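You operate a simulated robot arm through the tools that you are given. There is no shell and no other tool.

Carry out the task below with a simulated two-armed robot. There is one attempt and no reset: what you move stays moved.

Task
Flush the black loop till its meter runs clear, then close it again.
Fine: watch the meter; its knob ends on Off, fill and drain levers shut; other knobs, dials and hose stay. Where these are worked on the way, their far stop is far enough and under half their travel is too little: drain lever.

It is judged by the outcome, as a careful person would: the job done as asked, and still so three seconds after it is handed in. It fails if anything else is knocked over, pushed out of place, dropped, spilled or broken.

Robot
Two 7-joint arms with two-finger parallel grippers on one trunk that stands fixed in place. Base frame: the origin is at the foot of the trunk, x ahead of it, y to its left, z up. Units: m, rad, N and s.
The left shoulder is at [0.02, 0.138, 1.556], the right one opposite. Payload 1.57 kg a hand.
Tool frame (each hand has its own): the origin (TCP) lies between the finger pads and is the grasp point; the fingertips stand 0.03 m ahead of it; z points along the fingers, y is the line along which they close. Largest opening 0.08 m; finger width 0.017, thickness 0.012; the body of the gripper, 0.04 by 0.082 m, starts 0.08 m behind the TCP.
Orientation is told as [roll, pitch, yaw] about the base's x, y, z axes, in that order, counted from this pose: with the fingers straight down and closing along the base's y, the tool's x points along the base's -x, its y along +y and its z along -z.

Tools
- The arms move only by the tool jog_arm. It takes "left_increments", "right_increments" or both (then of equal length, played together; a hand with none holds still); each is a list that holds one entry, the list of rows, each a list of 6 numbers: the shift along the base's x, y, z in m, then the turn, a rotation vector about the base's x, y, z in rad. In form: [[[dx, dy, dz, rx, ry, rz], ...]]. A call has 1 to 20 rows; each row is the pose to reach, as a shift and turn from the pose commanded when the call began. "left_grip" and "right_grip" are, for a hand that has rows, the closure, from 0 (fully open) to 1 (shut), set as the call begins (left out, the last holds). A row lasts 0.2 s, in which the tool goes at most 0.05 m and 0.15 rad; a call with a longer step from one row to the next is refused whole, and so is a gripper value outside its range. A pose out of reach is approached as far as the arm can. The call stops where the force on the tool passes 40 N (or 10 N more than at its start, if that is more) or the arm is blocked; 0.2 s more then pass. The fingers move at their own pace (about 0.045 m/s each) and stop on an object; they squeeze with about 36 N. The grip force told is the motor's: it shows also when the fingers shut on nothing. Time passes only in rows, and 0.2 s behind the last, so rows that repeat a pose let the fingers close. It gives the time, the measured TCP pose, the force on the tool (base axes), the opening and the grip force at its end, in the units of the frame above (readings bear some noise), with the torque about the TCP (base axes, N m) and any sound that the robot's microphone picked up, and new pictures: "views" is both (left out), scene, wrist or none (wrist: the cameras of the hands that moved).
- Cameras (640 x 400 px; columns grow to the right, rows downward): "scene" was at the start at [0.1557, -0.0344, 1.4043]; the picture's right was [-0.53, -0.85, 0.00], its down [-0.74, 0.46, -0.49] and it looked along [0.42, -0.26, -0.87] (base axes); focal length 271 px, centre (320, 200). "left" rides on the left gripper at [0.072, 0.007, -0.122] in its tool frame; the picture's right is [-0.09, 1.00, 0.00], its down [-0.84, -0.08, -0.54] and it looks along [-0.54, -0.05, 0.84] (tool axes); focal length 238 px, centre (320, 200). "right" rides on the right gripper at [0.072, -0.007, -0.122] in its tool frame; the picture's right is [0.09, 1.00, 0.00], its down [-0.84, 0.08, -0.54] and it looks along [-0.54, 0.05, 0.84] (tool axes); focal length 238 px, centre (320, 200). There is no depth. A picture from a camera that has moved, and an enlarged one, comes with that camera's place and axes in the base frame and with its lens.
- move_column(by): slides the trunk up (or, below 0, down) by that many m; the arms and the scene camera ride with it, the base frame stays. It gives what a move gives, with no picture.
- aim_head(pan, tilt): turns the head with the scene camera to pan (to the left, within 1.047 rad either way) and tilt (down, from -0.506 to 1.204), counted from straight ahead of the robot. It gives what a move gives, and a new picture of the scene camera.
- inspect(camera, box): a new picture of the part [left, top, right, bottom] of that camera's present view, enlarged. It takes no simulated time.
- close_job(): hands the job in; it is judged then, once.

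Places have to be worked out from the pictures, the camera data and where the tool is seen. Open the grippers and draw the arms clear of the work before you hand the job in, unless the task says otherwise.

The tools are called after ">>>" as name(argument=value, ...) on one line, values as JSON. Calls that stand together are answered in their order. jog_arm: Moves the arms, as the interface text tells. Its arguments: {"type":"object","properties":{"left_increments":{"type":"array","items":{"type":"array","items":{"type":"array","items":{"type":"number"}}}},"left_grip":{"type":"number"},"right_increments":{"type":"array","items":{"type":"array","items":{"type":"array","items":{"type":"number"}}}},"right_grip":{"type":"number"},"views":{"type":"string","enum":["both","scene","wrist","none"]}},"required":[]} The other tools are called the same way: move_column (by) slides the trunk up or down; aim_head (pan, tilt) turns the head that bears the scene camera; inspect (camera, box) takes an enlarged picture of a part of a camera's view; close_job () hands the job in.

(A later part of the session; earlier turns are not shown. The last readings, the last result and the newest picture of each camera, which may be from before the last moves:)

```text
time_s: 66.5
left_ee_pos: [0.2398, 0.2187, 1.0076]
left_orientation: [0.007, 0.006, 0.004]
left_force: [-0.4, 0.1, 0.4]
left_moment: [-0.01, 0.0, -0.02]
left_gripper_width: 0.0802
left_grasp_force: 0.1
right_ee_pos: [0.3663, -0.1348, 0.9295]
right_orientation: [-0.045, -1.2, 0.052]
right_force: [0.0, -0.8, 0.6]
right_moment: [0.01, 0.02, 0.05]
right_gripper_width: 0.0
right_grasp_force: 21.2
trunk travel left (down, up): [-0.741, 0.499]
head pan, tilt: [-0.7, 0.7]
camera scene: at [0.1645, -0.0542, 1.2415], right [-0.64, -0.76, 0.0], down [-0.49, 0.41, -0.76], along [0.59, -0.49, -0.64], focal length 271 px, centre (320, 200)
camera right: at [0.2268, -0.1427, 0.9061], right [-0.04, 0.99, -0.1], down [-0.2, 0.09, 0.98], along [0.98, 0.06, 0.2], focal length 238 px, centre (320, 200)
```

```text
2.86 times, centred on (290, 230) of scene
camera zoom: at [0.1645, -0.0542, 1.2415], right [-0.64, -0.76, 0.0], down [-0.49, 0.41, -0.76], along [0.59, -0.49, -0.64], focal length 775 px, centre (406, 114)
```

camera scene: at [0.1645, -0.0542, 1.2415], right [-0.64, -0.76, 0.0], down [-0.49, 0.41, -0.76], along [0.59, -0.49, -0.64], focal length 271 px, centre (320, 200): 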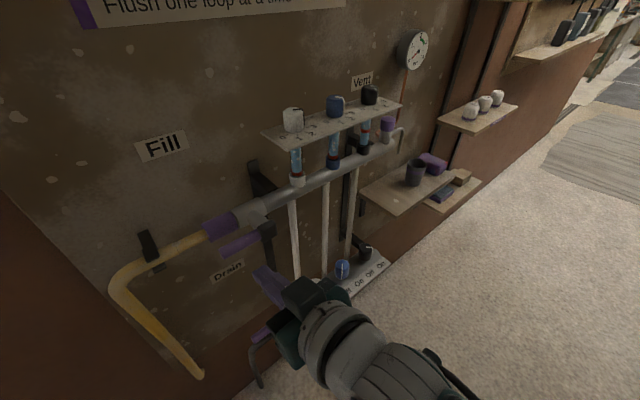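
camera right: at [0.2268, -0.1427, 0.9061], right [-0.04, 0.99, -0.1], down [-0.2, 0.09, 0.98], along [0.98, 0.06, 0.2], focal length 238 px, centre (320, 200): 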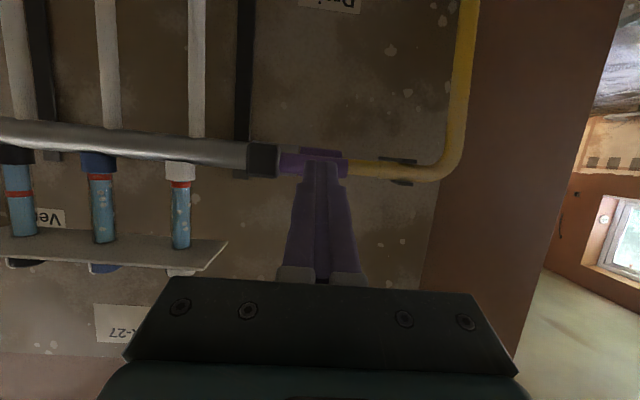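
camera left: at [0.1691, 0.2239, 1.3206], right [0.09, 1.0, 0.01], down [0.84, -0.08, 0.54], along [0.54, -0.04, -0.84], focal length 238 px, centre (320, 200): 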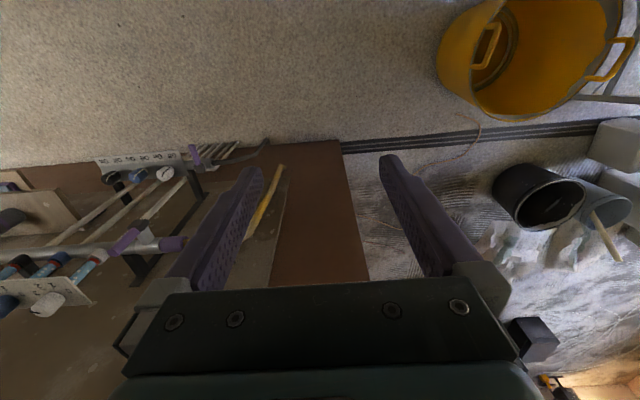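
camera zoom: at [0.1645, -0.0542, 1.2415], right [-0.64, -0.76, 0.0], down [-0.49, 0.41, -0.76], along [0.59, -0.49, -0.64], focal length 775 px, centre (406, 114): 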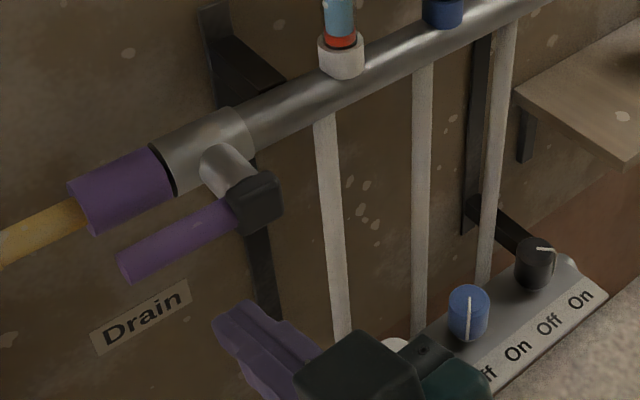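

The fill lever is horizontal at z≈0.917, with its end near y=-0.107. I'll slip the fingertips underneath it.

>>> jog_arm(right_increments=[[[0, 0, -0.03, 0, 0, 0], [0.02, 0, -0.042, 0, 0, 0], [0.045, 0, -0.039, 0, 0, 0], [0.064, 0, -0.035, 0, 0, 0], [0.064, 0, -0.035, 0, 0, 0]]], right_grip=1, views="none")

>>> inspect(camera="right", box=[200, 100, 440, 280])

>>> inspect(camera="scene", box=[180, 160, 400, 300])

>>> inspect(camera="scene", box=[330, 80, 430, 160])

```text
time_s: 67.7
left_ee_pos: [0.2393, 0.2187, 1.0075]
left_orientation: [0.008, 0.005, 0.006]
left_force: [-0.9, -0.2, 0.9]
left_moment: [-0.02, 0.01, 0.0]
left_gripper_width: 0.0803
left_grasp_force: 0.1
right_ee_pos: [0.4341, -0.1324, 0.8951]
right_orientation: [0.0, -1.201, -0.002]
right_force: [0.4, 0.2, -0.3]
right_moment: [0.0, 0.03, 0.0]
right_gripper_width: 0.0
right_grasp_force: 21.5
trunk travel left (down, up): [-0.741, 0.499]
head pan, tilt: [-0.7, 0.7]
```

```text
2.22 times, centred on (320, 190) of right
camera zoom: at [0.295, -0.1368, 0.8712], right [-0.03, 1.0, -0.09], down [-0.2, 0.08, 0.98], along [0.98, 0.05, 0.2], focal length 530 px, centre (320, 222)
```

zoom: 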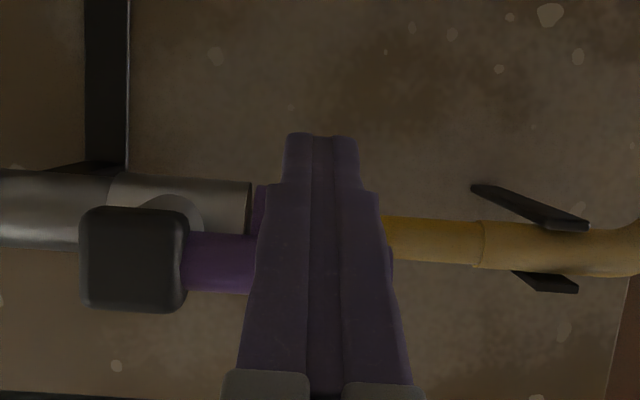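

```text
2.86 times, centred on (290, 230) of scene
camera zoom: at [0.1646, -0.0542, 1.2415], right [-0.64, -0.76, 0.0], down [-0.49, 0.41, -0.77], along [0.59, -0.49, -0.64], focal length 775 px, centre (406, 114)
```

zoom: 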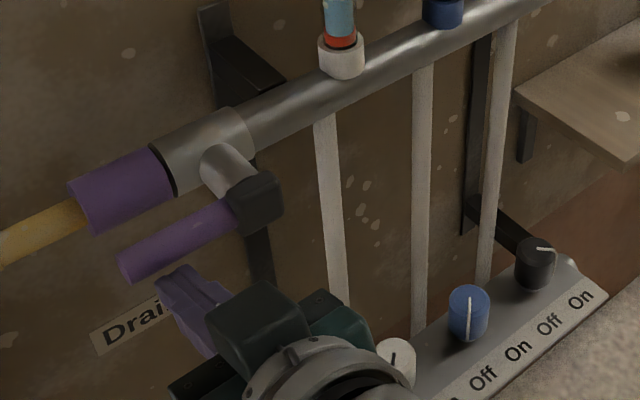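

```text
5.00 times, centred on (380, 120) of scene
camera zoom: at [0.1646, -0.0542, 1.2415], right [-0.64, -0.76, 0.0], down [-0.49, 0.41, -0.77], along [0.59, -0.49, -0.64], focal length 1356 px, centre (20, 600)
```

zoom: 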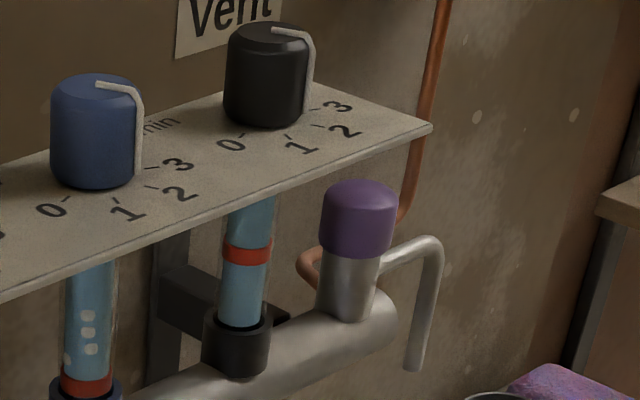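

The fingertips are under the lever and the meter is still clear. I'll now push the lever up along its arc toward the shut (upright) position.

>>> jog_arm(right_increments=[[[0, 0, 0.0095, 0, 0, 0], [0, 0.002, 0.0155, 0, 0, 0], [0, 0.0035, 0.0216, 0, 0, 0], [0, 0.004, 0.028, 0, 0, 0], [0, 0.0042, 0.0342, 0, 0, 0], [0, 0.003, 0.0407, 0, 0, 0], [0, 0.001, 0.0471, 0, 0, 0], [0, -0.0025, 0.053, 0, 0, 0], [0, -0.0064, 0.0584, 0, 0, 0], [0, -0.0115, 0.063, 0, 0, 0], [0, -0.0169, 0.0676, 0, 0, 0]]], right_grip=1, views="none")

>>> inspect(camera="right", box=[200, 100, 440, 280])

>>> inspect(camera="scene", box=[180, 80, 420, 240])

```text
time_s: 70.1
left_ee_pos: [0.2413, 0.2183, 1.0087]
left_orientation: [0.007, 0.006, 0.003]
left_force: [0.2, -0.2, 0.0]
left_moment: [-0.01, -0.03, 0.0]
left_gripper_width: 0.0799
left_grasp_force: 0.0
right_ee_pos: [0.4334, -0.147, 0.9637]
right_orientation: [-0.001, -1.202, -0.003]
right_force: [1.9, 1.2, -0.1]
right_moment: [0.02, 0.0, -0.01]
right_gripper_width: 0.0
right_grasp_force: 21.3
trunk travel left (down, up): [-0.741, 0.499]
head pan, tilt: [-0.7, 0.7]
```

```text
2.22 times, centred on (320, 190) of right
camera zoom: at [0.2931, -0.1525, 0.94], right [-0.03, 1.0, -0.09], down [-0.2, 0.08, 0.98], along [0.98, 0.05, 0.2], focal length 530 px, centre (320, 222)
```

zoom: 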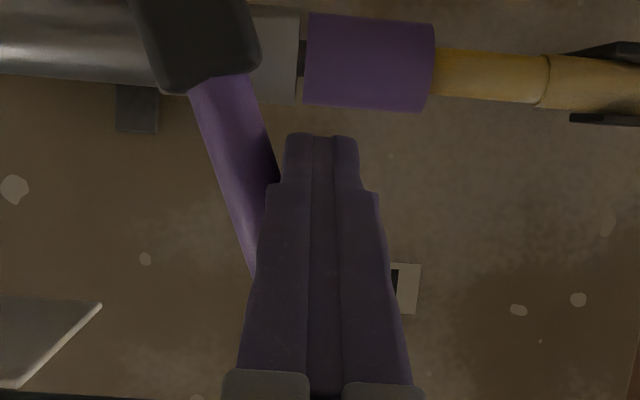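

```text
2.50 times, centred on (300, 160) of scene
camera zoom: at [0.1645, -0.0542, 1.2415], right [-0.64, -0.76, 0.0], down [-0.49, 0.41, -0.76], along [0.59, -0.49, -0.64], focal length 678 px, centre (370, 300)
```

zoom: 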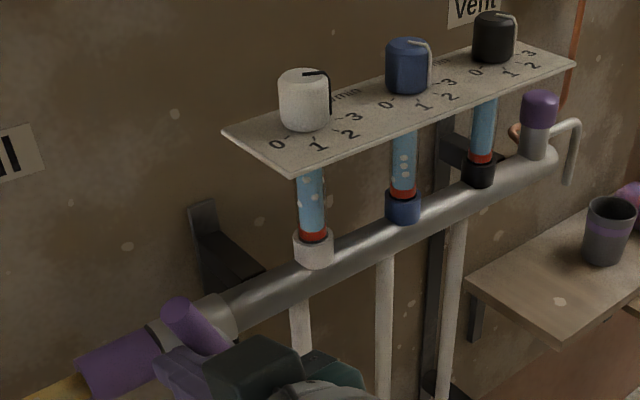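

The lever is about 18° from upright and the black float has already dropped. I'll push on gently to the shut stop.

>>> jog_arm(right_increments=[[[0, -0.005, 0.002, 0, 0, 0], [0, -0.01, 0.0035, 0, 0, 0], [0, -0.015, 0.0045, 0, 0, 0], [0, -0.018, 0.0045, 0, 0, 0], [0, -0.021, 0.0045, 0, 0, 0]]], right_grip=1, views="none")

>>> inspect(camera="right", box=[200, 60, 440, 240])

```text
time_s: 71.3
left_ee_pos: [0.2411, 0.2206, 1.0097]
left_orientation: [0.008, 0.004, 0.004]
left_force: [-0.3, -0.5, -1.3]
left_moment: [-0.01, -0.02, 0.0]
left_gripper_width: 0.0801
left_grasp_force: 0.1
right_ee_pos: [0.4329, -0.1658, 0.9685]
right_orientation: [0.011, -1.2, -0.009]
right_force: [-2.2, 11.9, 1.3]
right_moment: [0.11, -0.03, 0.26]
right_gripper_width: 0.0002
right_grasp_force: 21.7
trunk travel left (down, up): [-0.741, 0.499]
head pan, tilt: [-0.7, 0.7]
```

```text
2.22 times, centred on (320, 150) of right
camera zoom: at [0.2938, -0.1714, 0.9443], right [-0.03, 1.0, -0.08], down [-0.2, 0.07, 0.98], along [0.98, 0.05, 0.2], focal length 530 px, centre (320, 311)
```

zoom: 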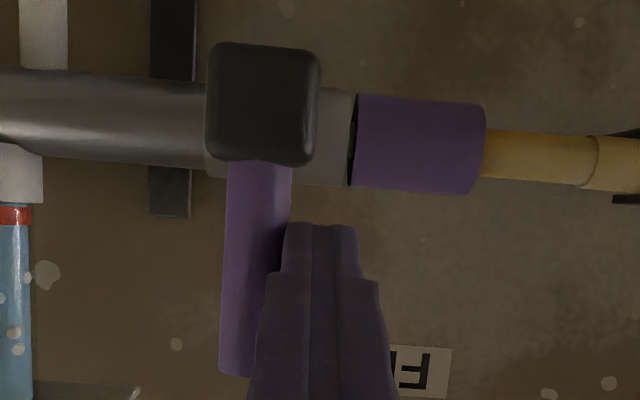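

The force rose to 12 N at the stop and the lever is upright, so the fill is shut. I'll withdraw, return to the steeper tool angle, and lower the trunk for the drain lever.

>>> jog_arm(right_increments=[[[0, 0.012, 0, 0, 0, 0], [-0.03, 0.02, 0, 0, 0, 0], [-0.06, 0.025, 0, 0, 0.13, 0], [-0.09, 0.026, -0.005, 0, 0.26, 0], [-0.1, 0.026, -0.01, 0, 0.39, 0], [-0.1, 0.026, -0.015, 0, 0.52, 0], [-0.1, 0.026, -0.02, 0, 0.6, 0]]], right_grip=1, views="scene")

>>> inspect(camera="scene", box=[180, 80, 420, 240])

>>> inspect(camera="scene", box=[380, 20, 450, 80])

```text
time_s: 72.9
left_ee_pos: [0.2413, 0.2197, 1.0082]
left_orientation: [0.006, 0.001, 0.006]
left_force: [-0.9, -0.1, 0.5]
left_moment: [-0.01, 0.01, 0.01]
left_gripper_width: 0.0801
left_grasp_force: 0.1
right_ee_pos: [0.3308, -0.1476, 0.9472]
right_orientation: [-0.013, -0.598, 0.011]
right_force: [-0.2, 0.6, -0.2]
right_moment: [-0.01, -0.02, 0.0]
right_gripper_width: 0.0
right_grasp_force: 20.9
trunk travel left (down, up): [-0.741, 0.499]
head pan, tilt: [-0.7, 0.7]
camera scene: at [0.1645, -0.0542, 1.2415], right [-0.64, -0.76, 0.0], down [-0.49, 0.41, -0.76], along [0.59, -0.49, -0.64], focal length 271 px, centre (320, 200)
```

scene: 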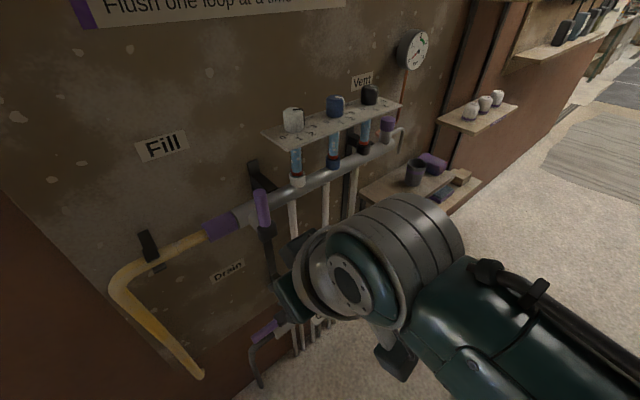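

```text
2.50 times, centred on (300, 160) of scene
camera zoom: at [0.1645, -0.0542, 1.2415], right [-0.64, -0.76, 0.0], down [-0.49, 0.41, -0.76], along [0.59, -0.49, -0.64], focal length 678 px, centre (370, 300)
```

zoom: 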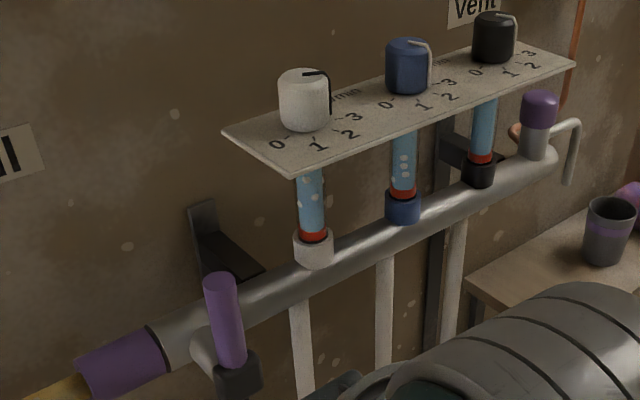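

```text
6.67 times, centred on (415, 50) of scene
camera zoom: at [0.1645, -0.0542, 1.2415], right [-0.64, -0.76, 0.0], down [-0.49, 0.41, -0.76], along [0.59, -0.49, -0.64], focal length 1808 px, centre (-313, 1200)
```

zoom: 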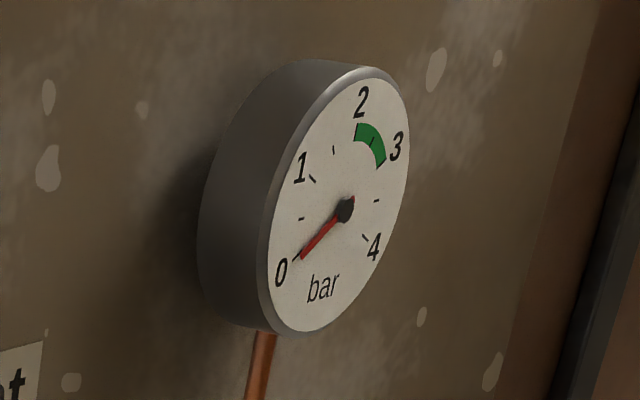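

The fill lever is upright, the black float is down with clear liquid, and the gauge reads 0. Lowering the trunk and moving above the drain lever.

>>> move_column(by=-0.25)

>>> jog_arm(right_increments=[[[0.02, 0.005, 0.015, 0.0, 0, 0], [0.05, 0.012, 0.02, 0.0, 0, 0], [0.083, 0.0165, 0.02, 0.0, 0, 0], [0.083, 0.0165, 0.018, 0.0, 0, 0]]], right_grip=1, views="both")

>>> inspect(camera="right", box=[200, 60, 440, 240])

```text
time_s: 75.4
left_ee_pos: [0.2408, 0.22, 0.7585]
left_orientation: [0.007, 0.006, 0.005]
left_force: [0.1, 0.0, -0.6]
left_moment: [-0.01, 0.03, -0.03]
left_gripper_width: 0.08
left_grasp_force: 0.0
right_ee_pos: [0.3317, -0.1483, 0.6969]
right_orientation: [-0.014, -0.601, 0.009]
right_force: [-0.1, 0.0, 0.9]
right_moment: [0.02, -0.01, -0.03]
right_gripper_width: 0.0
right_grasp_force: 21.5
trunk travel left (down, up): [-0.491, 0.749]
head pan, tilt: [-0.7, 0.7]
```

```text
time_s: 76.4
left_ee_pos: [0.2403, 0.2196, 0.7584]
left_orientation: [0.007, 0.005, 0.006]
left_force: [0.1, 0.9, -0.3]
left_moment: [-0.01, 0.01, -0.02]
left_gripper_width: 0.0799
left_grasp_force: 0.0
right_ee_pos: [0.4157, -0.1269, 0.7155]
right_orientation: [0.002, -0.603, -0.002]
right_force: [-0.8, 0.0, -0.5]
right_moment: [-0.01, -0.01, 0.0]
right_gripper_width: 0.0
right_grasp_force: 21.4
trunk travel left (down, up): [-0.491, 0.749]
head pan, tilt: [-0.7, 0.7]
camera scene: at [0.1643, -0.0542, 0.9914], right [-0.64, -0.76, 0.0], down [-0.49, 0.41, -0.76], along [0.58, -0.49, -0.64], focal length 271 px, centre (320, 200)
camera right: at [0.2875, -0.1329, 0.775], right [-0.07, 1.0, -0.05], down [0.38, 0.08, 0.92], along [0.92, 0.05, -0.39], focal length 238 px, centre (320, 200)
```

scene: 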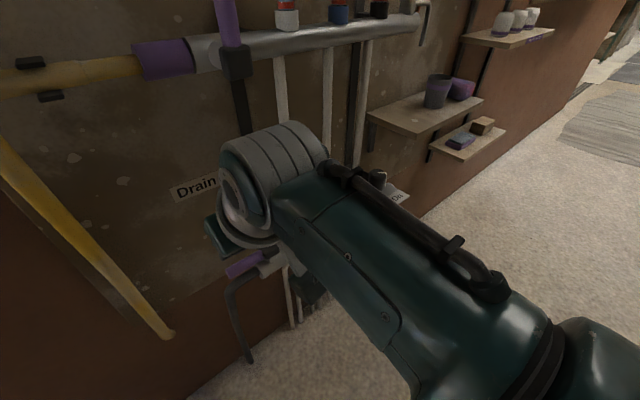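
right: 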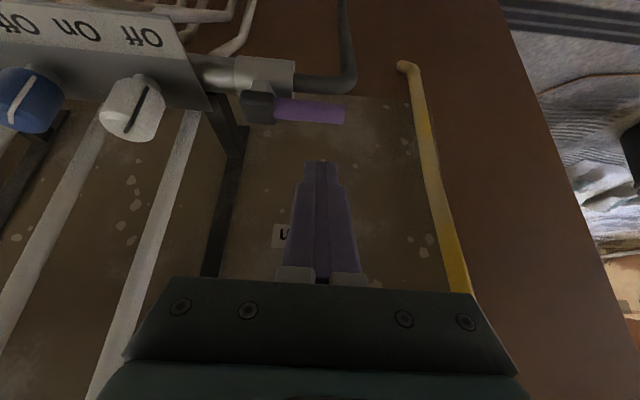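

```text
2.22 times, centred on (320, 150) of right
camera zoom: at [0.2875, -0.1329, 0.775], right [-0.07, 1.0, -0.05], down [0.38, 0.08, 0.92], along [0.92, 0.05, -0.39], focal length 530 px, centre (320, 311)
```

zoom: 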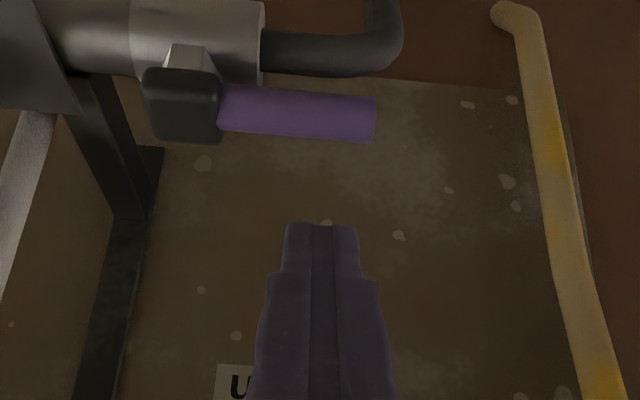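

The drain lever is still open along +y, at about x 0.460 and z 0.612. I'll insert the closed fingertips behind it on the wall side, along the tool axis.

>>> jog_arm(right_increments=[[[0.0058, -0.001, -0.001, 0, 0, 0], [0.02, -0.002, -0.0217, 0, 0, 0], [0.0342, -0.002, -0.0425, 0, 0, 0], [0.0483, -0.002, -0.063, 0, 0, 0], [0.0623, -0.002, -0.0835, 0, 0, 0], [0.0623, -0.002, -0.0835, 0, 0, 0]]], right_grip=1, views="wrist")

>>> inspect(camera="right", box=[200, 100, 440, 280])

```text
time_s: 77.8
left_ee_pos: [0.2414, 0.2199, 0.7582]
left_orientation: [0.008, 0.006, 0.005]
left_force: [0.7, 0.7, -1.0]
left_moment: [0.0, 0.01, -0.03]
left_gripper_width: 0.0798
left_grasp_force: 0.0
right_ee_pos: [0.4746, -0.1314, 0.6338]
right_orientation: [0.001, -0.606, -0.003]
right_force: [0.5, -0.1, -0.4]
right_moment: [-0.03, 0.03, 0.0]
right_gripper_width: 0.0
right_grasp_force: 21.1
right hand out of reach, approached as far as the arm can: row 5, 6
trunk travel left (down, up): [-0.491, 0.749]
head pan, tilt: [-0.7, 0.7]
camera right: at [0.3472, -0.1369, 0.6931], right [-0.07, 1.0, -0.05], down [0.38, 0.08, 0.92], along [0.92, 0.05, -0.39], focal length 238 px, centre (320, 200)
```

right: 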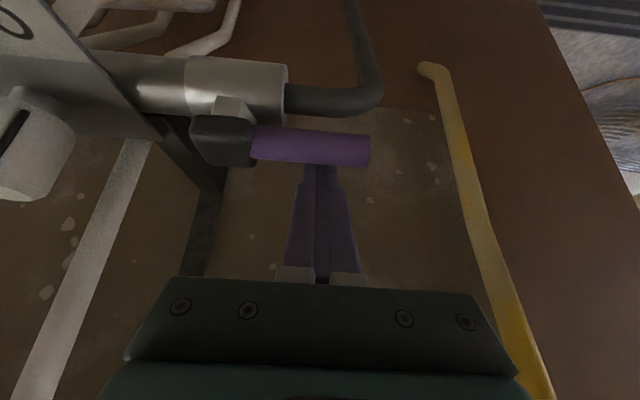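

```text
2.22 times, centred on (320, 190) of right
camera zoom: at [0.3472, -0.1369, 0.6931], right [-0.07, 1.0, -0.05], down [0.38, 0.08, 0.92], along [0.92, 0.05, -0.39], focal length 530 px, centre (320, 222)
```

zoom: 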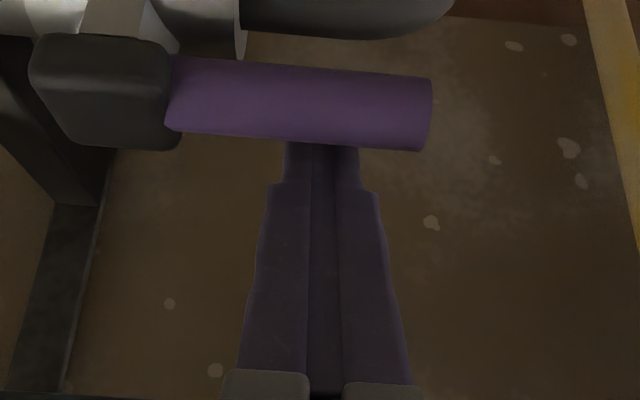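

The fingertips are now behind the lever. I'll pull it back along its arc toward the shut position.

>>> jog_arm(right_increments=[[[-0.0097, 0.001, 0, 0, 0, 0], [-0.0155, 0.003, 0, 0, 0, 0], [-0.0206, 0.0046, 0, 0, 0, 0], [-0.027, 0.0055, 0, 0, 0, 0], [-0.0334, 0.0059, 0, 0, 0, 0], [-0.04, 0.005, 0, 0, 0, 0], [-0.047, 0.0037, 0, 0, 0, 0], [-0.0535, 0.0007, 0, 0, 0, 0], [-0.0602, -0.0029, 0, 0, 0, 0], [-0.066, -0.0082, 0, 0, 0, 0], [-0.0716, -0.0136, 0, 0, 0, 0]]], right_grip=1, views="wrist")

>>> inspect(camera="right", box=[200, 60, 440, 240])

```text
time_s: 80.2
left_ee_pos: [0.2404, 0.2178, 0.7587]
left_orientation: [0.007, 0.005, 0.006]
left_force: [-0.6, -0.3, 0.2]
left_moment: [0.0, -0.02, -0.01]
left_gripper_width: 0.0804
left_grasp_force: 0.1
right_ee_pos: [0.402, -0.1437, 0.6348]
right_orientation: [-0.001, -0.602, 0.001]
right_force: [0.1, 0.8, 0.3]
right_moment: [0.01, -0.02, 0.01]
right_gripper_width: 0.0
right_grasp_force: 21.3
trunk travel left (down, up): [-0.491, 0.749]
head pan, tilt: [-0.7, 0.7]
camera right: at [0.2744, -0.1491, 0.6941], right [-0.08, 1.0, -0.05], down [0.38, 0.08, 0.92], along [0.92, 0.05, -0.39], focal length 238 px, centre (320, 200)
```

right: 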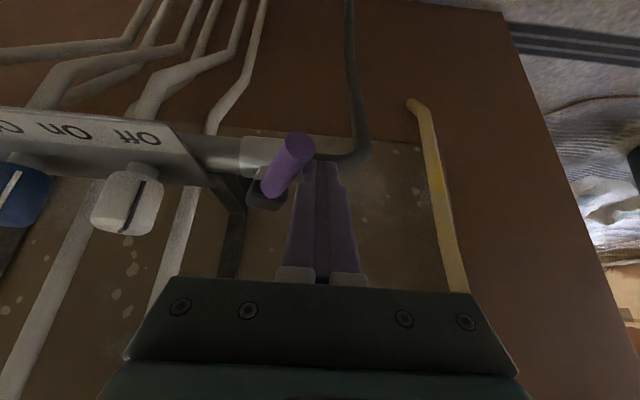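

```text
2.22 times, centred on (320, 150) of right
camera zoom: at [0.2744, -0.1491, 0.6941], right [-0.08, 1.0, -0.05], down [0.38, 0.08, 0.92], along [0.92, 0.05, -0.39], focal length 530 px, centre (320, 311)
```

zoom: 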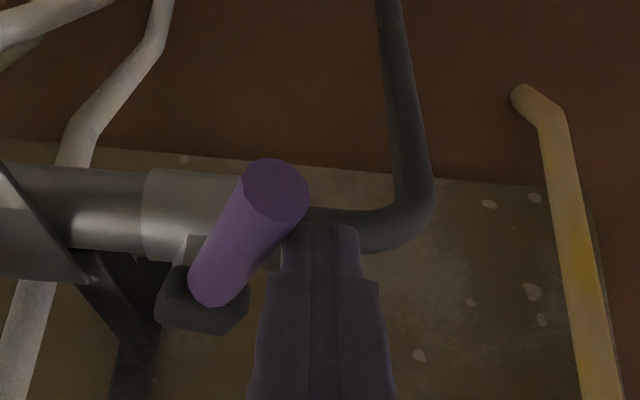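

The lever has come back to about 15° from shut. Finishing the arc gently until the stop is felt.

>>> jog_arm(right_increments=[[[-0.004, -0.007, 0, 0, 0, 0], [-0.006, -0.0145, 0, 0, 0, 0], [-0.006, -0.019, 0, 0, 0, 0], [-0.006, -0.023, 0, 0, 0, 0], [-0.006, -0.026, 0, 0, 0, 0]]], right_grip=1, views="wrist")

>>> inspect(camera="right", box=[200, 60, 440, 240])

```text
time_s: 81.4
left_ee_pos: [0.2402, 0.2226, 0.7588]
left_orientation: [0.01, 0.007, 0.006]
left_force: [0.2, -0.7, 0.8]
left_moment: [0.01, 0.02, -0.02]
left_gripper_width: 0.0801
left_grasp_force: 0.1
right_ee_pos: [0.3974, -0.1659, 0.6327]
right_orientation: [0.006, -0.603, -0.003]
right_force: [-5.2, 10.3, 9.7]
right_moment: [0.11, -0.05, 0.13]
right_gripper_width: 0.0001
right_grasp_force: 21.5
trunk travel left (down, up): [-0.491, 0.749]
head pan, tilt: [-0.7, 0.7]
camera right: at [0.2692, -0.1717, 0.6929], right [-0.08, 1.0, -0.05], down [0.38, 0.07, 0.92], along [0.92, 0.05, -0.39], focal length 238 px, centre (320, 200)
```

right: 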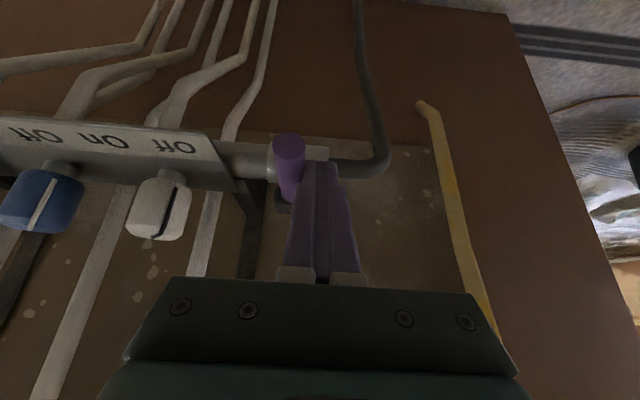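

```text
2.22 times, centred on (320, 150) of right
camera zoom: at [0.2692, -0.1717, 0.6929], right [-0.08, 1.0, -0.05], down [0.38, 0.07, 0.92], along [0.92, 0.05, -0.39], focal length 530 px, centre (320, 311)
```

zoom: 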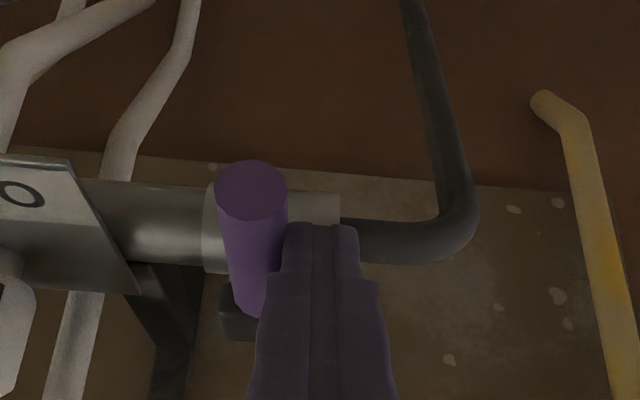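

The drain lever is back at its stop, pointing straight at me, with 10 N felt. I'll withdraw, look at both levers, and move toward the black knob to turn it Off.

>>> jog_arm(right_increments=[[[0, 0.012, 0, 0, 0, 0], [-0.025, 0.015, 0.015, 0, 0, 0], [-0.05, 0.01, 0.045, 0, 0, 0], [-0.065, -0.02, 0.075, 0, 0, 0], [-0.07, -0.06, 0.1, 0, 0, 0], [-0.07, -0.1, 0.125, 0, 0, 0], [-0.07, -0.14, 0.15, 0, 0, 0]]], right_grip=1, views="both")

>>> inspect(camera="scene", box=[180, 180, 420, 380])

>>> inspect(camera="right", box=[200, 20, 480, 200])

```text
time_s: 83.0
left_ee_pos: [0.2409, 0.218, 0.7575]
left_orientation: [0.006, 0.004, 0.005]
left_force: [-0.6, 0.3, 1.0]
left_moment: [0.01, -0.01, 0.03]
left_gripper_width: 0.0799
left_grasp_force: 0.1
right_ee_pos: [0.3244, -0.3143, 0.7846]
right_orientation: [-0.001, -0.603, 0.002]
right_force: [0.8, -0.7, 0.1]
right_moment: [0.03, 0.0, 0.01]
right_gripper_width: 0.0
right_grasp_force: 20.6
trunk travel left (down, up): [-0.491, 0.749]
head pan, tilt: [-0.7, 0.7]
camera scene: at [0.1646, -0.0549, 0.9915], right [-0.64, -0.76, 0.0], down [-0.49, 0.41, -0.77], along [0.59, -0.49, -0.64], focal length 271 px, centre (320, 200)
camera right: at [0.1971, -0.3199, 0.8439], right [-0.08, 1.0, -0.05], down [0.38, 0.08, 0.92], along [0.92, 0.05, -0.39], focal length 238 px, centre (320, 200)
```

scene: 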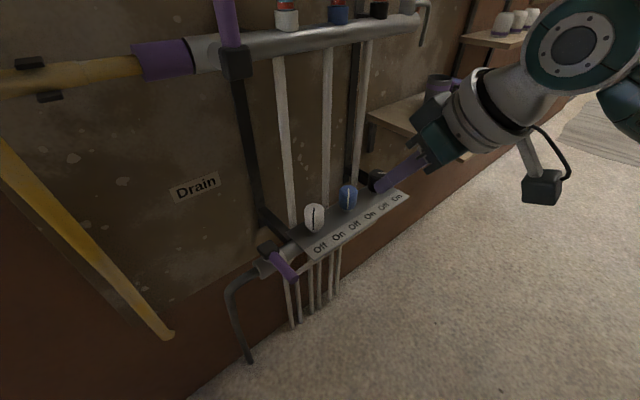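
right: 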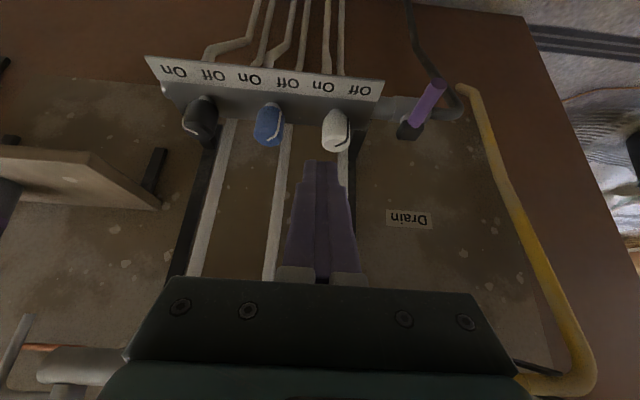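

```text
2.00 times, centred on (300, 280) of scene
camera zoom: at [0.1646, -0.0549, 0.9915], right [-0.64, -0.76, 0.0], down [-0.49, 0.41, -0.77], along [0.59, -0.49, -0.64], focal length 542 px, centre (360, 40)
```

zoom: 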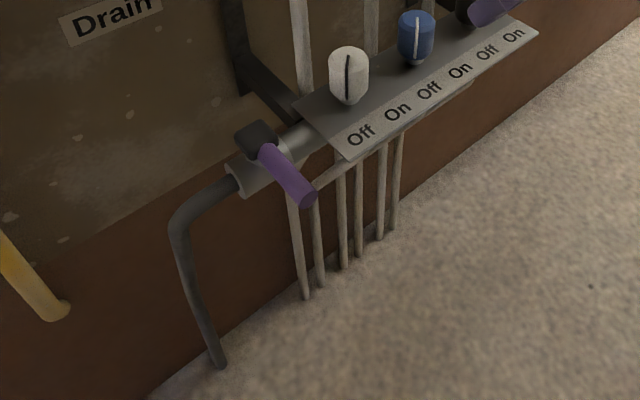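

```text
2.22 times, centred on (340, 110) of right
camera zoom: at [0.1971, -0.3199, 0.8439], right [-0.08, 1.0, -0.05], down [0.38, 0.08, 0.92], along [0.92, 0.05, -0.39], focal length 530 px, centre (276, 400)
```

zoom: 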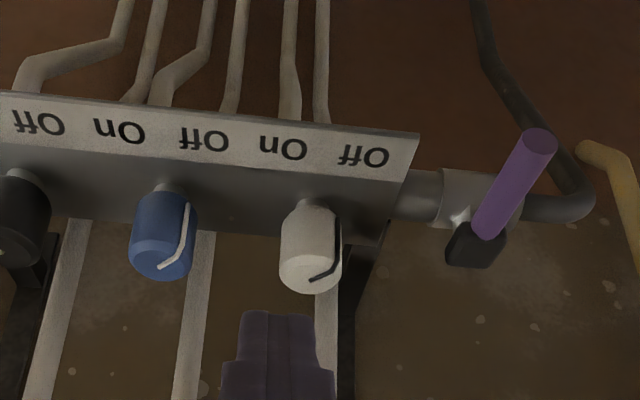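

The drain lever is back at its original shut position. Now I'll raise the right hand to a pose from which lowering the trunk brings it over the black knob.

>>> jog_arm(right_increments=[[[0.005, -0.02, 0.035, 0, -0.02, 0], [0.01, -0.04, 0.075, 0, -0.04, 0], [0.02, -0.065, 0.11, 0, -0.06, 0], [0.03, -0.09, 0.145, 0, -0.08, 0], [0.04, -0.115, 0.18, 0, -0.1, 0.1], [0.045, -0.135, 0.215, 0, -0.1, 0.2], [0.05, -0.15, 0.223, 0, -0.1, 0.3]]], right_grip=0.36, views="none")

>>> move_column(by=-0.3)

>>> inspect(camera="right", box=[0, 0, 640, 400])

```text
time_s: 84.6
left_ee_pos: [0.241, 0.2181, 0.7579]
left_orientation: [0.007, 0.006, 0.004]
left_force: [-0.3, -0.5, 0.7]
left_moment: [0.03, -0.02, 0.0]
left_gripper_width: 0.0799
left_grasp_force: 0.1
right_ee_pos: [0.3776, -0.4621, 1.0101]
right_orientation: [-0.02, -0.701, 0.314]
right_force: [0.4, -0.3, -0.2]
right_moment: [-0.02, 0.0, 0.0]
right_gripper_width: 0.0511
right_grasp_force: 0.0
trunk travel left (down, up): [-0.491, 0.749]
head pan, tilt: [-0.7, 0.7]
```

```text
time_s: 87.6
left_ee_pos: [0.2412, 0.2187, 0.458]
left_orientation: [0.007, 0.004, 0.006]
left_force: [-0.3, 1.0, -0.3]
left_moment: [-0.01, -0.03, -0.01]
left_gripper_width: 0.0797
left_grasp_force: 0.1
right_ee_pos: [0.3784, -0.4611, 0.7082]
right_orientation: [-0.019, -0.7, 0.313]
right_force: [-0.8, -0.6, 0.5]
right_moment: [-0.03, -0.03, 0.01]
right_gripper_width: 0.0514
right_grasp_force: 0.1
trunk travel left (down, up): [-0.191, 1.049]
head pan, tilt: [-0.7, 0.7]
```

```text
1.00 times, centred on (320, 200) of right (not enlarged: the box is as wide or as high as the picture)
camera zoom: at [0.2528, -0.5044, 0.7542], right [-0.36, 0.93, -0.07], down [0.25, 0.17, 0.95], along [0.9, 0.32, -0.3], focal length 238 px, centre (320, 200)
```

zoom: 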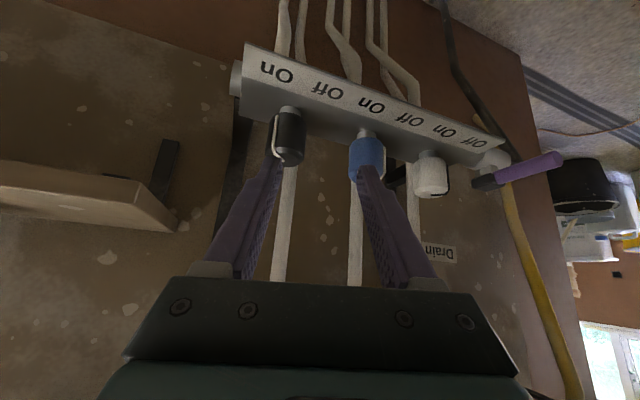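

The hand is over the knob region at yaw 0.31. I'll set yaw 0.45 and a pre-grasp aligned with the black knob.

>>> jog_arm(right_increments=[[[0.01, -0.012, 0.002, 0, 0, 0.07], [0.025, -0.025, -0.003, 0, 0, 0.137], [0.039, -0.031, -0.018, 0, 0, 0.137], [0.039, -0.031, -0.02, 0, 0, 0.137]]], right_grip=0.36, views="wrist")

>>> inspect(camera="right", box=[220, 60, 420, 200])

```text
time_s: 88.6
left_ee_pos: [0.2397, 0.2184, 0.4587]
left_orientation: [0.008, 0.005, 0.004]
left_force: [-0.2, 0.1, 0.3]
left_moment: [0.01, 0.0, -0.01]
left_gripper_width: 0.0801
left_grasp_force: 0.1
right_ee_pos: [0.4157, -0.4938, 0.6879]
right_orientation: [-0.02, -0.699, 0.449]
right_force: [-0.4, -0.2, 1.1]
right_moment: [0.02, 0.02, -0.01]
right_gripper_width: 0.0513
right_grasp_force: 0.0
trunk travel left (down, up): [-0.191, 1.049]
head pan, tilt: [-0.7, 0.7]
camera right: at [0.2985, -0.5539, 0.7346], right [-0.48, 0.87, -0.08], down [0.22, 0.21, 0.95], along [0.85, 0.44, -0.3], focal length 238 px, centre (320, 200)
```

right: 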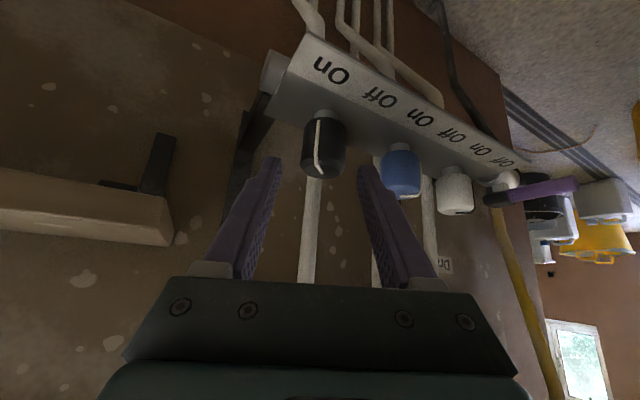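

```text
2.86 times, centred on (320, 130) of right
camera zoom: at [0.2985, -0.5539, 0.7346], right [-0.48, 0.87, -0.08], down [0.22, 0.21, 0.95], along [0.85, 0.44, -0.3], focal length 681 px, centre (320, 400)
```

zoom: 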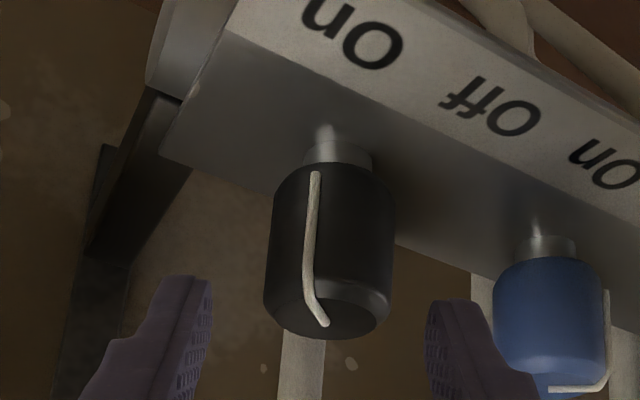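

The knob sits about 3 mm toward +y of the grip centre, so I'll correct for that while descending to the grasp.

>>> jog_arm(right_increments=[[[0.011, 0.009, -0.014, 0, 0, 0], [0.024, 0.0145, -0.031, 0, 0, 0], [0.037, 0.0204, -0.0475, 0, 0, 0], [0.037, 0.0204, -0.0475, 0, 0, 0]]], right_grip=0.36, views="none")

>>> inspect(camera="right", box=[220, 80, 420, 220])

```text
time_s: 89.6
left_ee_pos: [0.2391, 0.2181, 0.4593]
left_orientation: [0.007, 0.005, 0.006]
left_force: [-0.8, 0.9, 0.1]
left_moment: [0.02, 0.0, 0.01]
left_gripper_width: 0.0797
left_grasp_force: 0.1
right_ee_pos: [0.4539, -0.4701, 0.6404]
right_orientation: [-0.021, -0.7, 0.448]
right_force: [0.4, -0.4, -0.1]
right_moment: [0.0, -0.01, 0.01]
right_gripper_width: 0.0514
right_grasp_force: 0.0
trunk travel left (down, up): [-0.191, 1.049]
head pan, tilt: [-0.7, 0.7]
```

```text
2.86 times, centred on (320, 150) of right
camera zoom: at [0.335, -0.5313, 0.6869], right [-0.48, 0.87, -0.08], down [0.22, 0.21, 0.95], along [0.85, 0.44, -0.3], focal length 681 px, centre (320, 343)
```

zoom: 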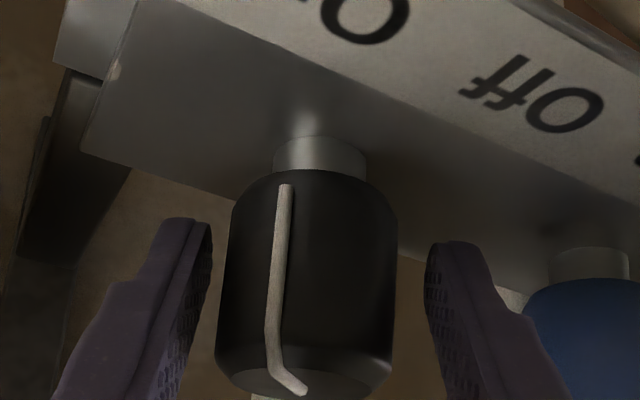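

No contact, and the knob is between the pads. Closing the grip.

>>> jog_arm(right_increments=[[[0, -0.001, 0, 0, 0, 0], [0, -0.001, 0, 0, 0, 0], [0, -0.001, 0, 0, 0, 0], [0, -0.001, 0, 0, 0, 0]]], right_grip=1, views="none")

>>> inspect(camera="right", box=[220, 80, 420, 220])

```text
time_s: 90.6
left_ee_pos: [0.2411, 0.2176, 0.4573]
left_orientation: [0.005, 0.006, 0.004]
left_force: [0.4, 1.1, 0.1]
left_moment: [0.01, -0.02, -0.01]
left_gripper_width: 0.0798
left_grasp_force: 0.1
right_ee_pos: [0.4542, -0.4729, 0.6409]
right_orientation: [-0.019, -0.702, 0.447]
right_force: [3.9, -5.1, -5.4]
right_moment: [0.7, 0.46, -0.02]
right_gripper_width: 0.0375
right_grasp_force: 42.8
trunk travel left (down, up): [-0.191, 1.049]
head pan, tilt: [-0.7, 0.7]
```

```text
2.86 times, centred on (320, 150) of right
camera zoom: at [0.3356, -0.5334, 0.6874], right [-0.48, 0.87, -0.07], down [0.23, 0.21, 0.95], along [0.85, 0.44, -0.3], focal length 681 px, centre (320, 343)
```

zoom: 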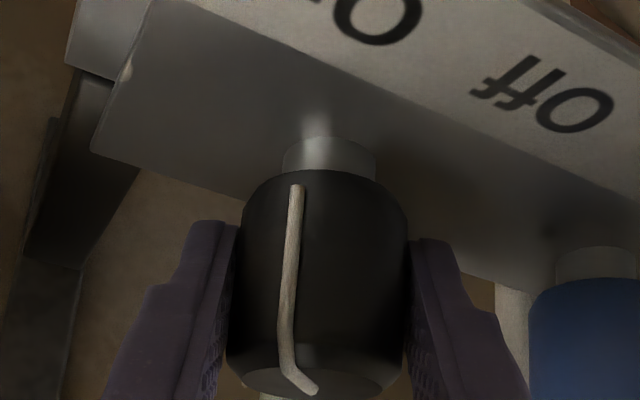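

Gripped at 37.5 mm. I'll turn it back toward Off, about -0.87 rad in this bite.

>>> jog_arm(right_increments=[[[-0.0006, 0.0013, 0, 0, 0, -0.13], [-0.0009, 0.0027, 0, 0, 0, -0.26], [-0.0011, 0.0042, 0, 0, 0, -0.39], [-0.0011, 0.0056, 0, 0, 0, -0.52], [-0.0009, 0.0071, 0, 0, 0, -0.65], [-0.0006, 0.0085, 0, 0, 0, -0.78], [-0.0002, 0.0094, 0, 0, 0, -0.87]]], right_grip=1, views="none")

>>> inspect(camera="right", box=[220, 80, 420, 220])

```text
time_s: 92.2
left_ee_pos: [0.2404, 0.2151, 0.4579]
left_orientation: [0.006, 0.006, 0.006]
left_force: [0.4, 0.1, -0.1]
left_moment: [-0.02, 0.01, -0.01]
left_gripper_width: 0.0797
left_grasp_force: 0.2
right_ee_pos: [0.4546, -0.4668, 0.6413]
right_orientation: [-0.026, -0.701, -0.423]
right_force: [6.0, -18.2, -15.0]
right_moment: [1.32, -0.21, -0.09]
right_gripper_width: 0.0377
right_grasp_force: 44.1
trunk travel left (down, up): [-0.191, 1.049]
head pan, tilt: [-0.7, 0.7]
```

```text
2.86 times, centred on (320, 150) of right
camera zoom: at [0.3311, -0.4143, 0.6879], right [0.36, 0.93, -0.08], down [0.31, -0.04, 0.95], along [0.88, -0.36, -0.3], focal length 681 px, centre (320, 343)
```

zoom: 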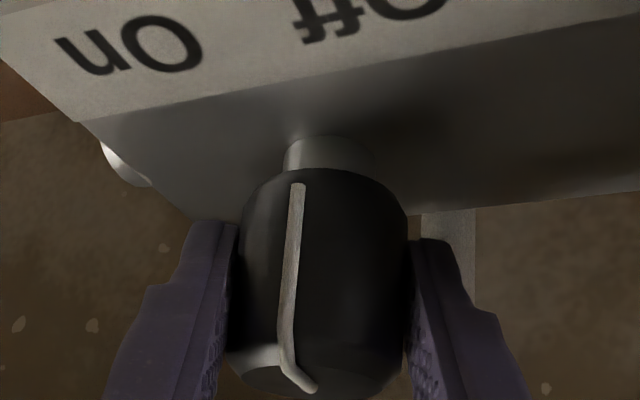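

The knob followed another 0.87 rad. I'll release, back off, and rotate for a second bite at yaw 0.25.

>>> jog_arm(right_increments=[[[0, 0, 0, 0, 0, 0], [0, 0, 0, 0, 0, 0], [-0.012, 0.0055, 0.0155, 0, 0, 0], [-0.024, 0.011, 0.031, 0, 0, 0], [-0.035, 0.016, 0.048, 0, 0, 0], [-0.037, 0.01, 0.052, 0, 0, 0.13], [-0.038, 0.004, 0.052, 0, 0, 0.26], [-0.039, -0.002, 0.052, 0, 0, 0.39], [-0.039, -0.008, 0.05, 0, 0, 0.53], [-0.039, -0.0145, 0.0487, 0, 0, 0.67]]], right_grip=0.36, views="none")

>>> inspect(camera="right", box=[220, 60, 460, 220])

```text
time_s: 94.4
left_ee_pos: [0.2406, 0.2177, 0.4581]
left_orientation: [0.007, 0.006, 0.004]
left_force: [-0.7, -0.7, 0.2]
left_moment: [0.01, -0.01, -0.01]
left_gripper_width: 0.0799
left_grasp_force: 0.0
right_ee_pos: [0.4161, -0.478, 0.6879]
right_orientation: [-0.021, -0.702, 0.251]
right_force: [-0.5, -0.5, 0.2]
right_moment: [0.01, 0.02, 0.01]
right_gripper_width: 0.0512
right_grasp_force: 0.2
trunk travel left (down, up): [-0.191, 1.049]
head pan, tilt: [-0.7, 0.7]
```

```text
2.50 times, centred on (340, 140) of right
camera zoom: at [0.2887, -0.5142, 0.7339], right [-0.3, 0.95, -0.07], down [0.26, 0.16, 0.95], along [0.92, 0.27, -0.29], focal length 596 px, centre (270, 350)
```

zoom: 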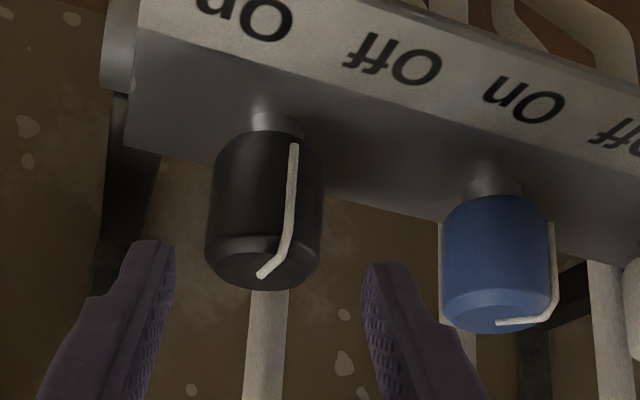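

The pointer is roughly 35-40° short of Off. Regripping for the last bite.

>>> jog_arm(right_increments=[[[0.0125, 0.002, -0.016, 0, 0, 0], [0.025, 0.004, -0.032, 0, 0, 0], [0.0374, 0.006, -0.0475, 0, 0, 0], [0.0374, 0.006, -0.0475, 0, 0, 0]]], right_grip=0.36, views="none")

>>> jog_arm(right_increments=[[[0, 0, 0, 0, 0, 0], [0, 0, 0, 0, 0, 0], [0, 0, 0, 0, 0, 0]]], right_grip=1, views="none")

>>> inspect(camera="right", box=[220, 80, 420, 220])

```text
time_s: 95.4
left_ee_pos: [0.2407, 0.2178, 0.4574]
left_orientation: [0.006, 0.005, 0.006]
left_force: [-0.1, -0.6, 1.0]
left_moment: [-0.01, -0.01, 0.01]
left_gripper_width: 0.0799
left_grasp_force: 0.0
right_ee_pos: [0.4521, -0.4704, 0.6399]
right_orientation: [-0.021, -0.7, 0.25]
right_force: [-0.1, 0.7, -0.1]
right_moment: [0.0, -0.01, 0.03]
right_gripper_width: 0.0514
right_grasp_force: 0.1
trunk travel left (down, up): [-0.191, 1.049]
head pan, tilt: [-0.7, 0.7]
```

```text
time_s: 96.2
left_ee_pos: [0.2398, 0.2176, 0.4582]
left_orientation: [0.006, 0.006, 0.004]
left_force: [-0.3, 0.9, -0.4]
left_moment: [0.0, 0.01, -0.04]
left_gripper_width: 0.0801
left_grasp_force: 0.1
right_ee_pos: [0.4534, -0.4712, 0.6405]
right_orientation: [-0.021, -0.701, 0.248]
right_force: [3.0, -3.7, -4.7]
right_moment: [0.39, 0.2, -0.05]
right_gripper_width: 0.0377
right_grasp_force: 32.9
trunk travel left (down, up): [-0.191, 1.049]
head pan, tilt: [-0.7, 0.7]
```

```text
2.86 times, centred on (320, 150) of right
camera zoom: at [0.3251, -0.5072, 0.6878], right [-0.3, 0.95, -0.08], down [0.26, 0.16, 0.95], along [0.92, 0.27, -0.3], focal length 681 px, centre (320, 343)
```

zoom: 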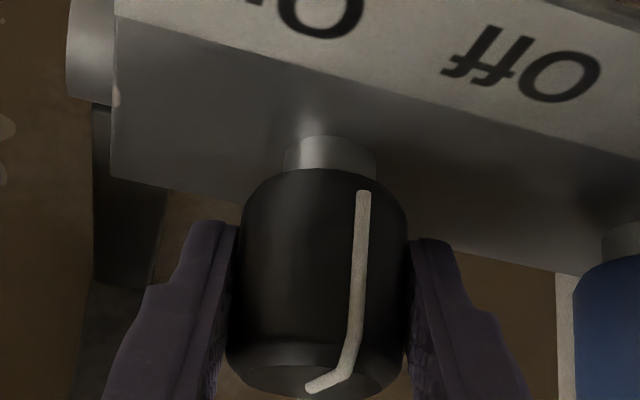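

Gripped. Turning toward the Off stop in small steps.

>>> jog_arm(right_increments=[[[-0.0001, 0.0011, 0, 0, 0, -0.14], [0.0, 0.0021, 0, 0, 0, -0.28], [0.0002, 0.0032, 0, 0, 0, -0.42], [0.0005, 0.0041, 0, 0, 0, -0.54]]], right_grip=1, views="none")

>>> inspect(camera="right", box=[220, 80, 460, 240])

```text
time_s: 97.2
left_ee_pos: [0.2406, 0.2182, 0.4589]
left_orientation: [0.007, 0.004, 0.005]
left_force: [0.0, 0.4, -0.1]
left_moment: [0.01, 0.01, -0.02]
left_gripper_width: 0.0802
left_grasp_force: 0.1
right_ee_pos: [0.4536, -0.4672, 0.6416]
right_orientation: [-0.019, -0.699, -0.293]
right_force: [4.0, -4.9, -9.9]
right_moment: [0.69, -1.28, -0.03]
right_gripper_width: 0.0373
right_grasp_force: 44.0
trunk travel left (down, up): [-0.191, 1.049]
head pan, tilt: [-0.7, 0.7]
```

```text
2.50 times, centred on (340, 160) of right
camera zoom: at [0.3248, -0.4319, 0.6878], right [0.23, 0.97, -0.07], down [0.3, 0.0, 0.95], along [0.92, -0.25, -0.3], focal length 596 px, centre (270, 300)
```

zoom: 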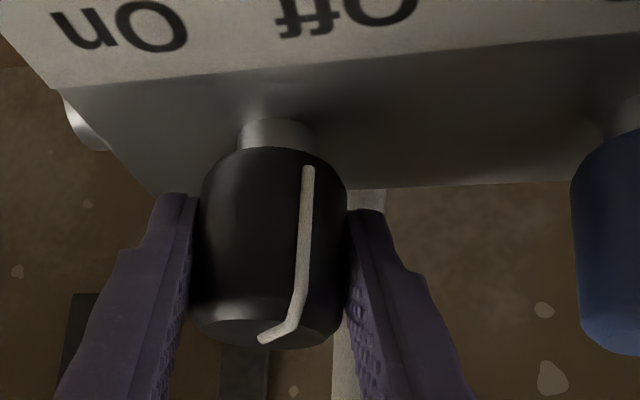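

The pointer now reads about 135°, essentially the original Off angle. A small further nudge will confirm the stop.

>>> jog_arm(right_increments=[[[0.0002, 0.0005, 0, 0, 0, -0.05], [0.0003, 0.0008, 0, 0, 0, -0.1]]], right_grip=1, views="none")

>>> inspect(camera="right", box=[220, 80, 460, 240])

```text
time_s: 97.8
left_ee_pos: [0.2411, 0.2185, 0.4573]
left_orientation: [0.008, 0.005, 0.006]
left_force: [0.1, -0.5, -0.6]
left_moment: [0.02, 0.03, 0.01]
left_gripper_width: 0.08
left_grasp_force: 0.0
right_ee_pos: [0.4532, -0.4659, 0.6422]
right_orientation: [-0.019, -0.7, -0.394]
right_force: [8.0, -7.9, -12.7]
right_moment: [1.43, -0.78, -0.09]
right_gripper_width: 0.0373
right_grasp_force: 43.4
trunk travel left (down, up): [-0.191, 1.049]
head pan, tilt: [-0.7, 0.7]
```

```text
2.50 times, centred on (340, 160) of right
camera zoom: at [0.3292, -0.4186, 0.688], right [0.33, 0.94, -0.07], down [0.3, -0.03, 0.95], along [0.89, -0.34, -0.3], focal length 596 px, centre (270, 300)
```

zoom: 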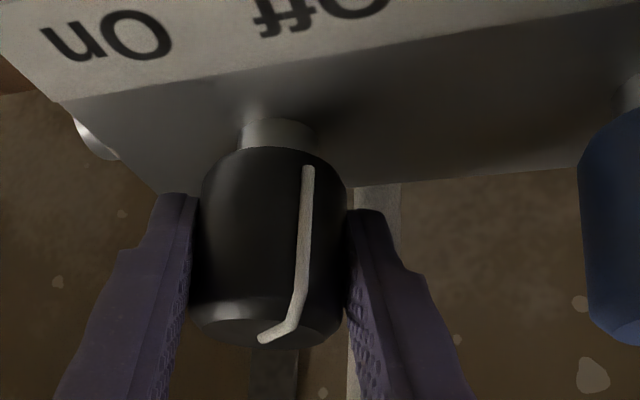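

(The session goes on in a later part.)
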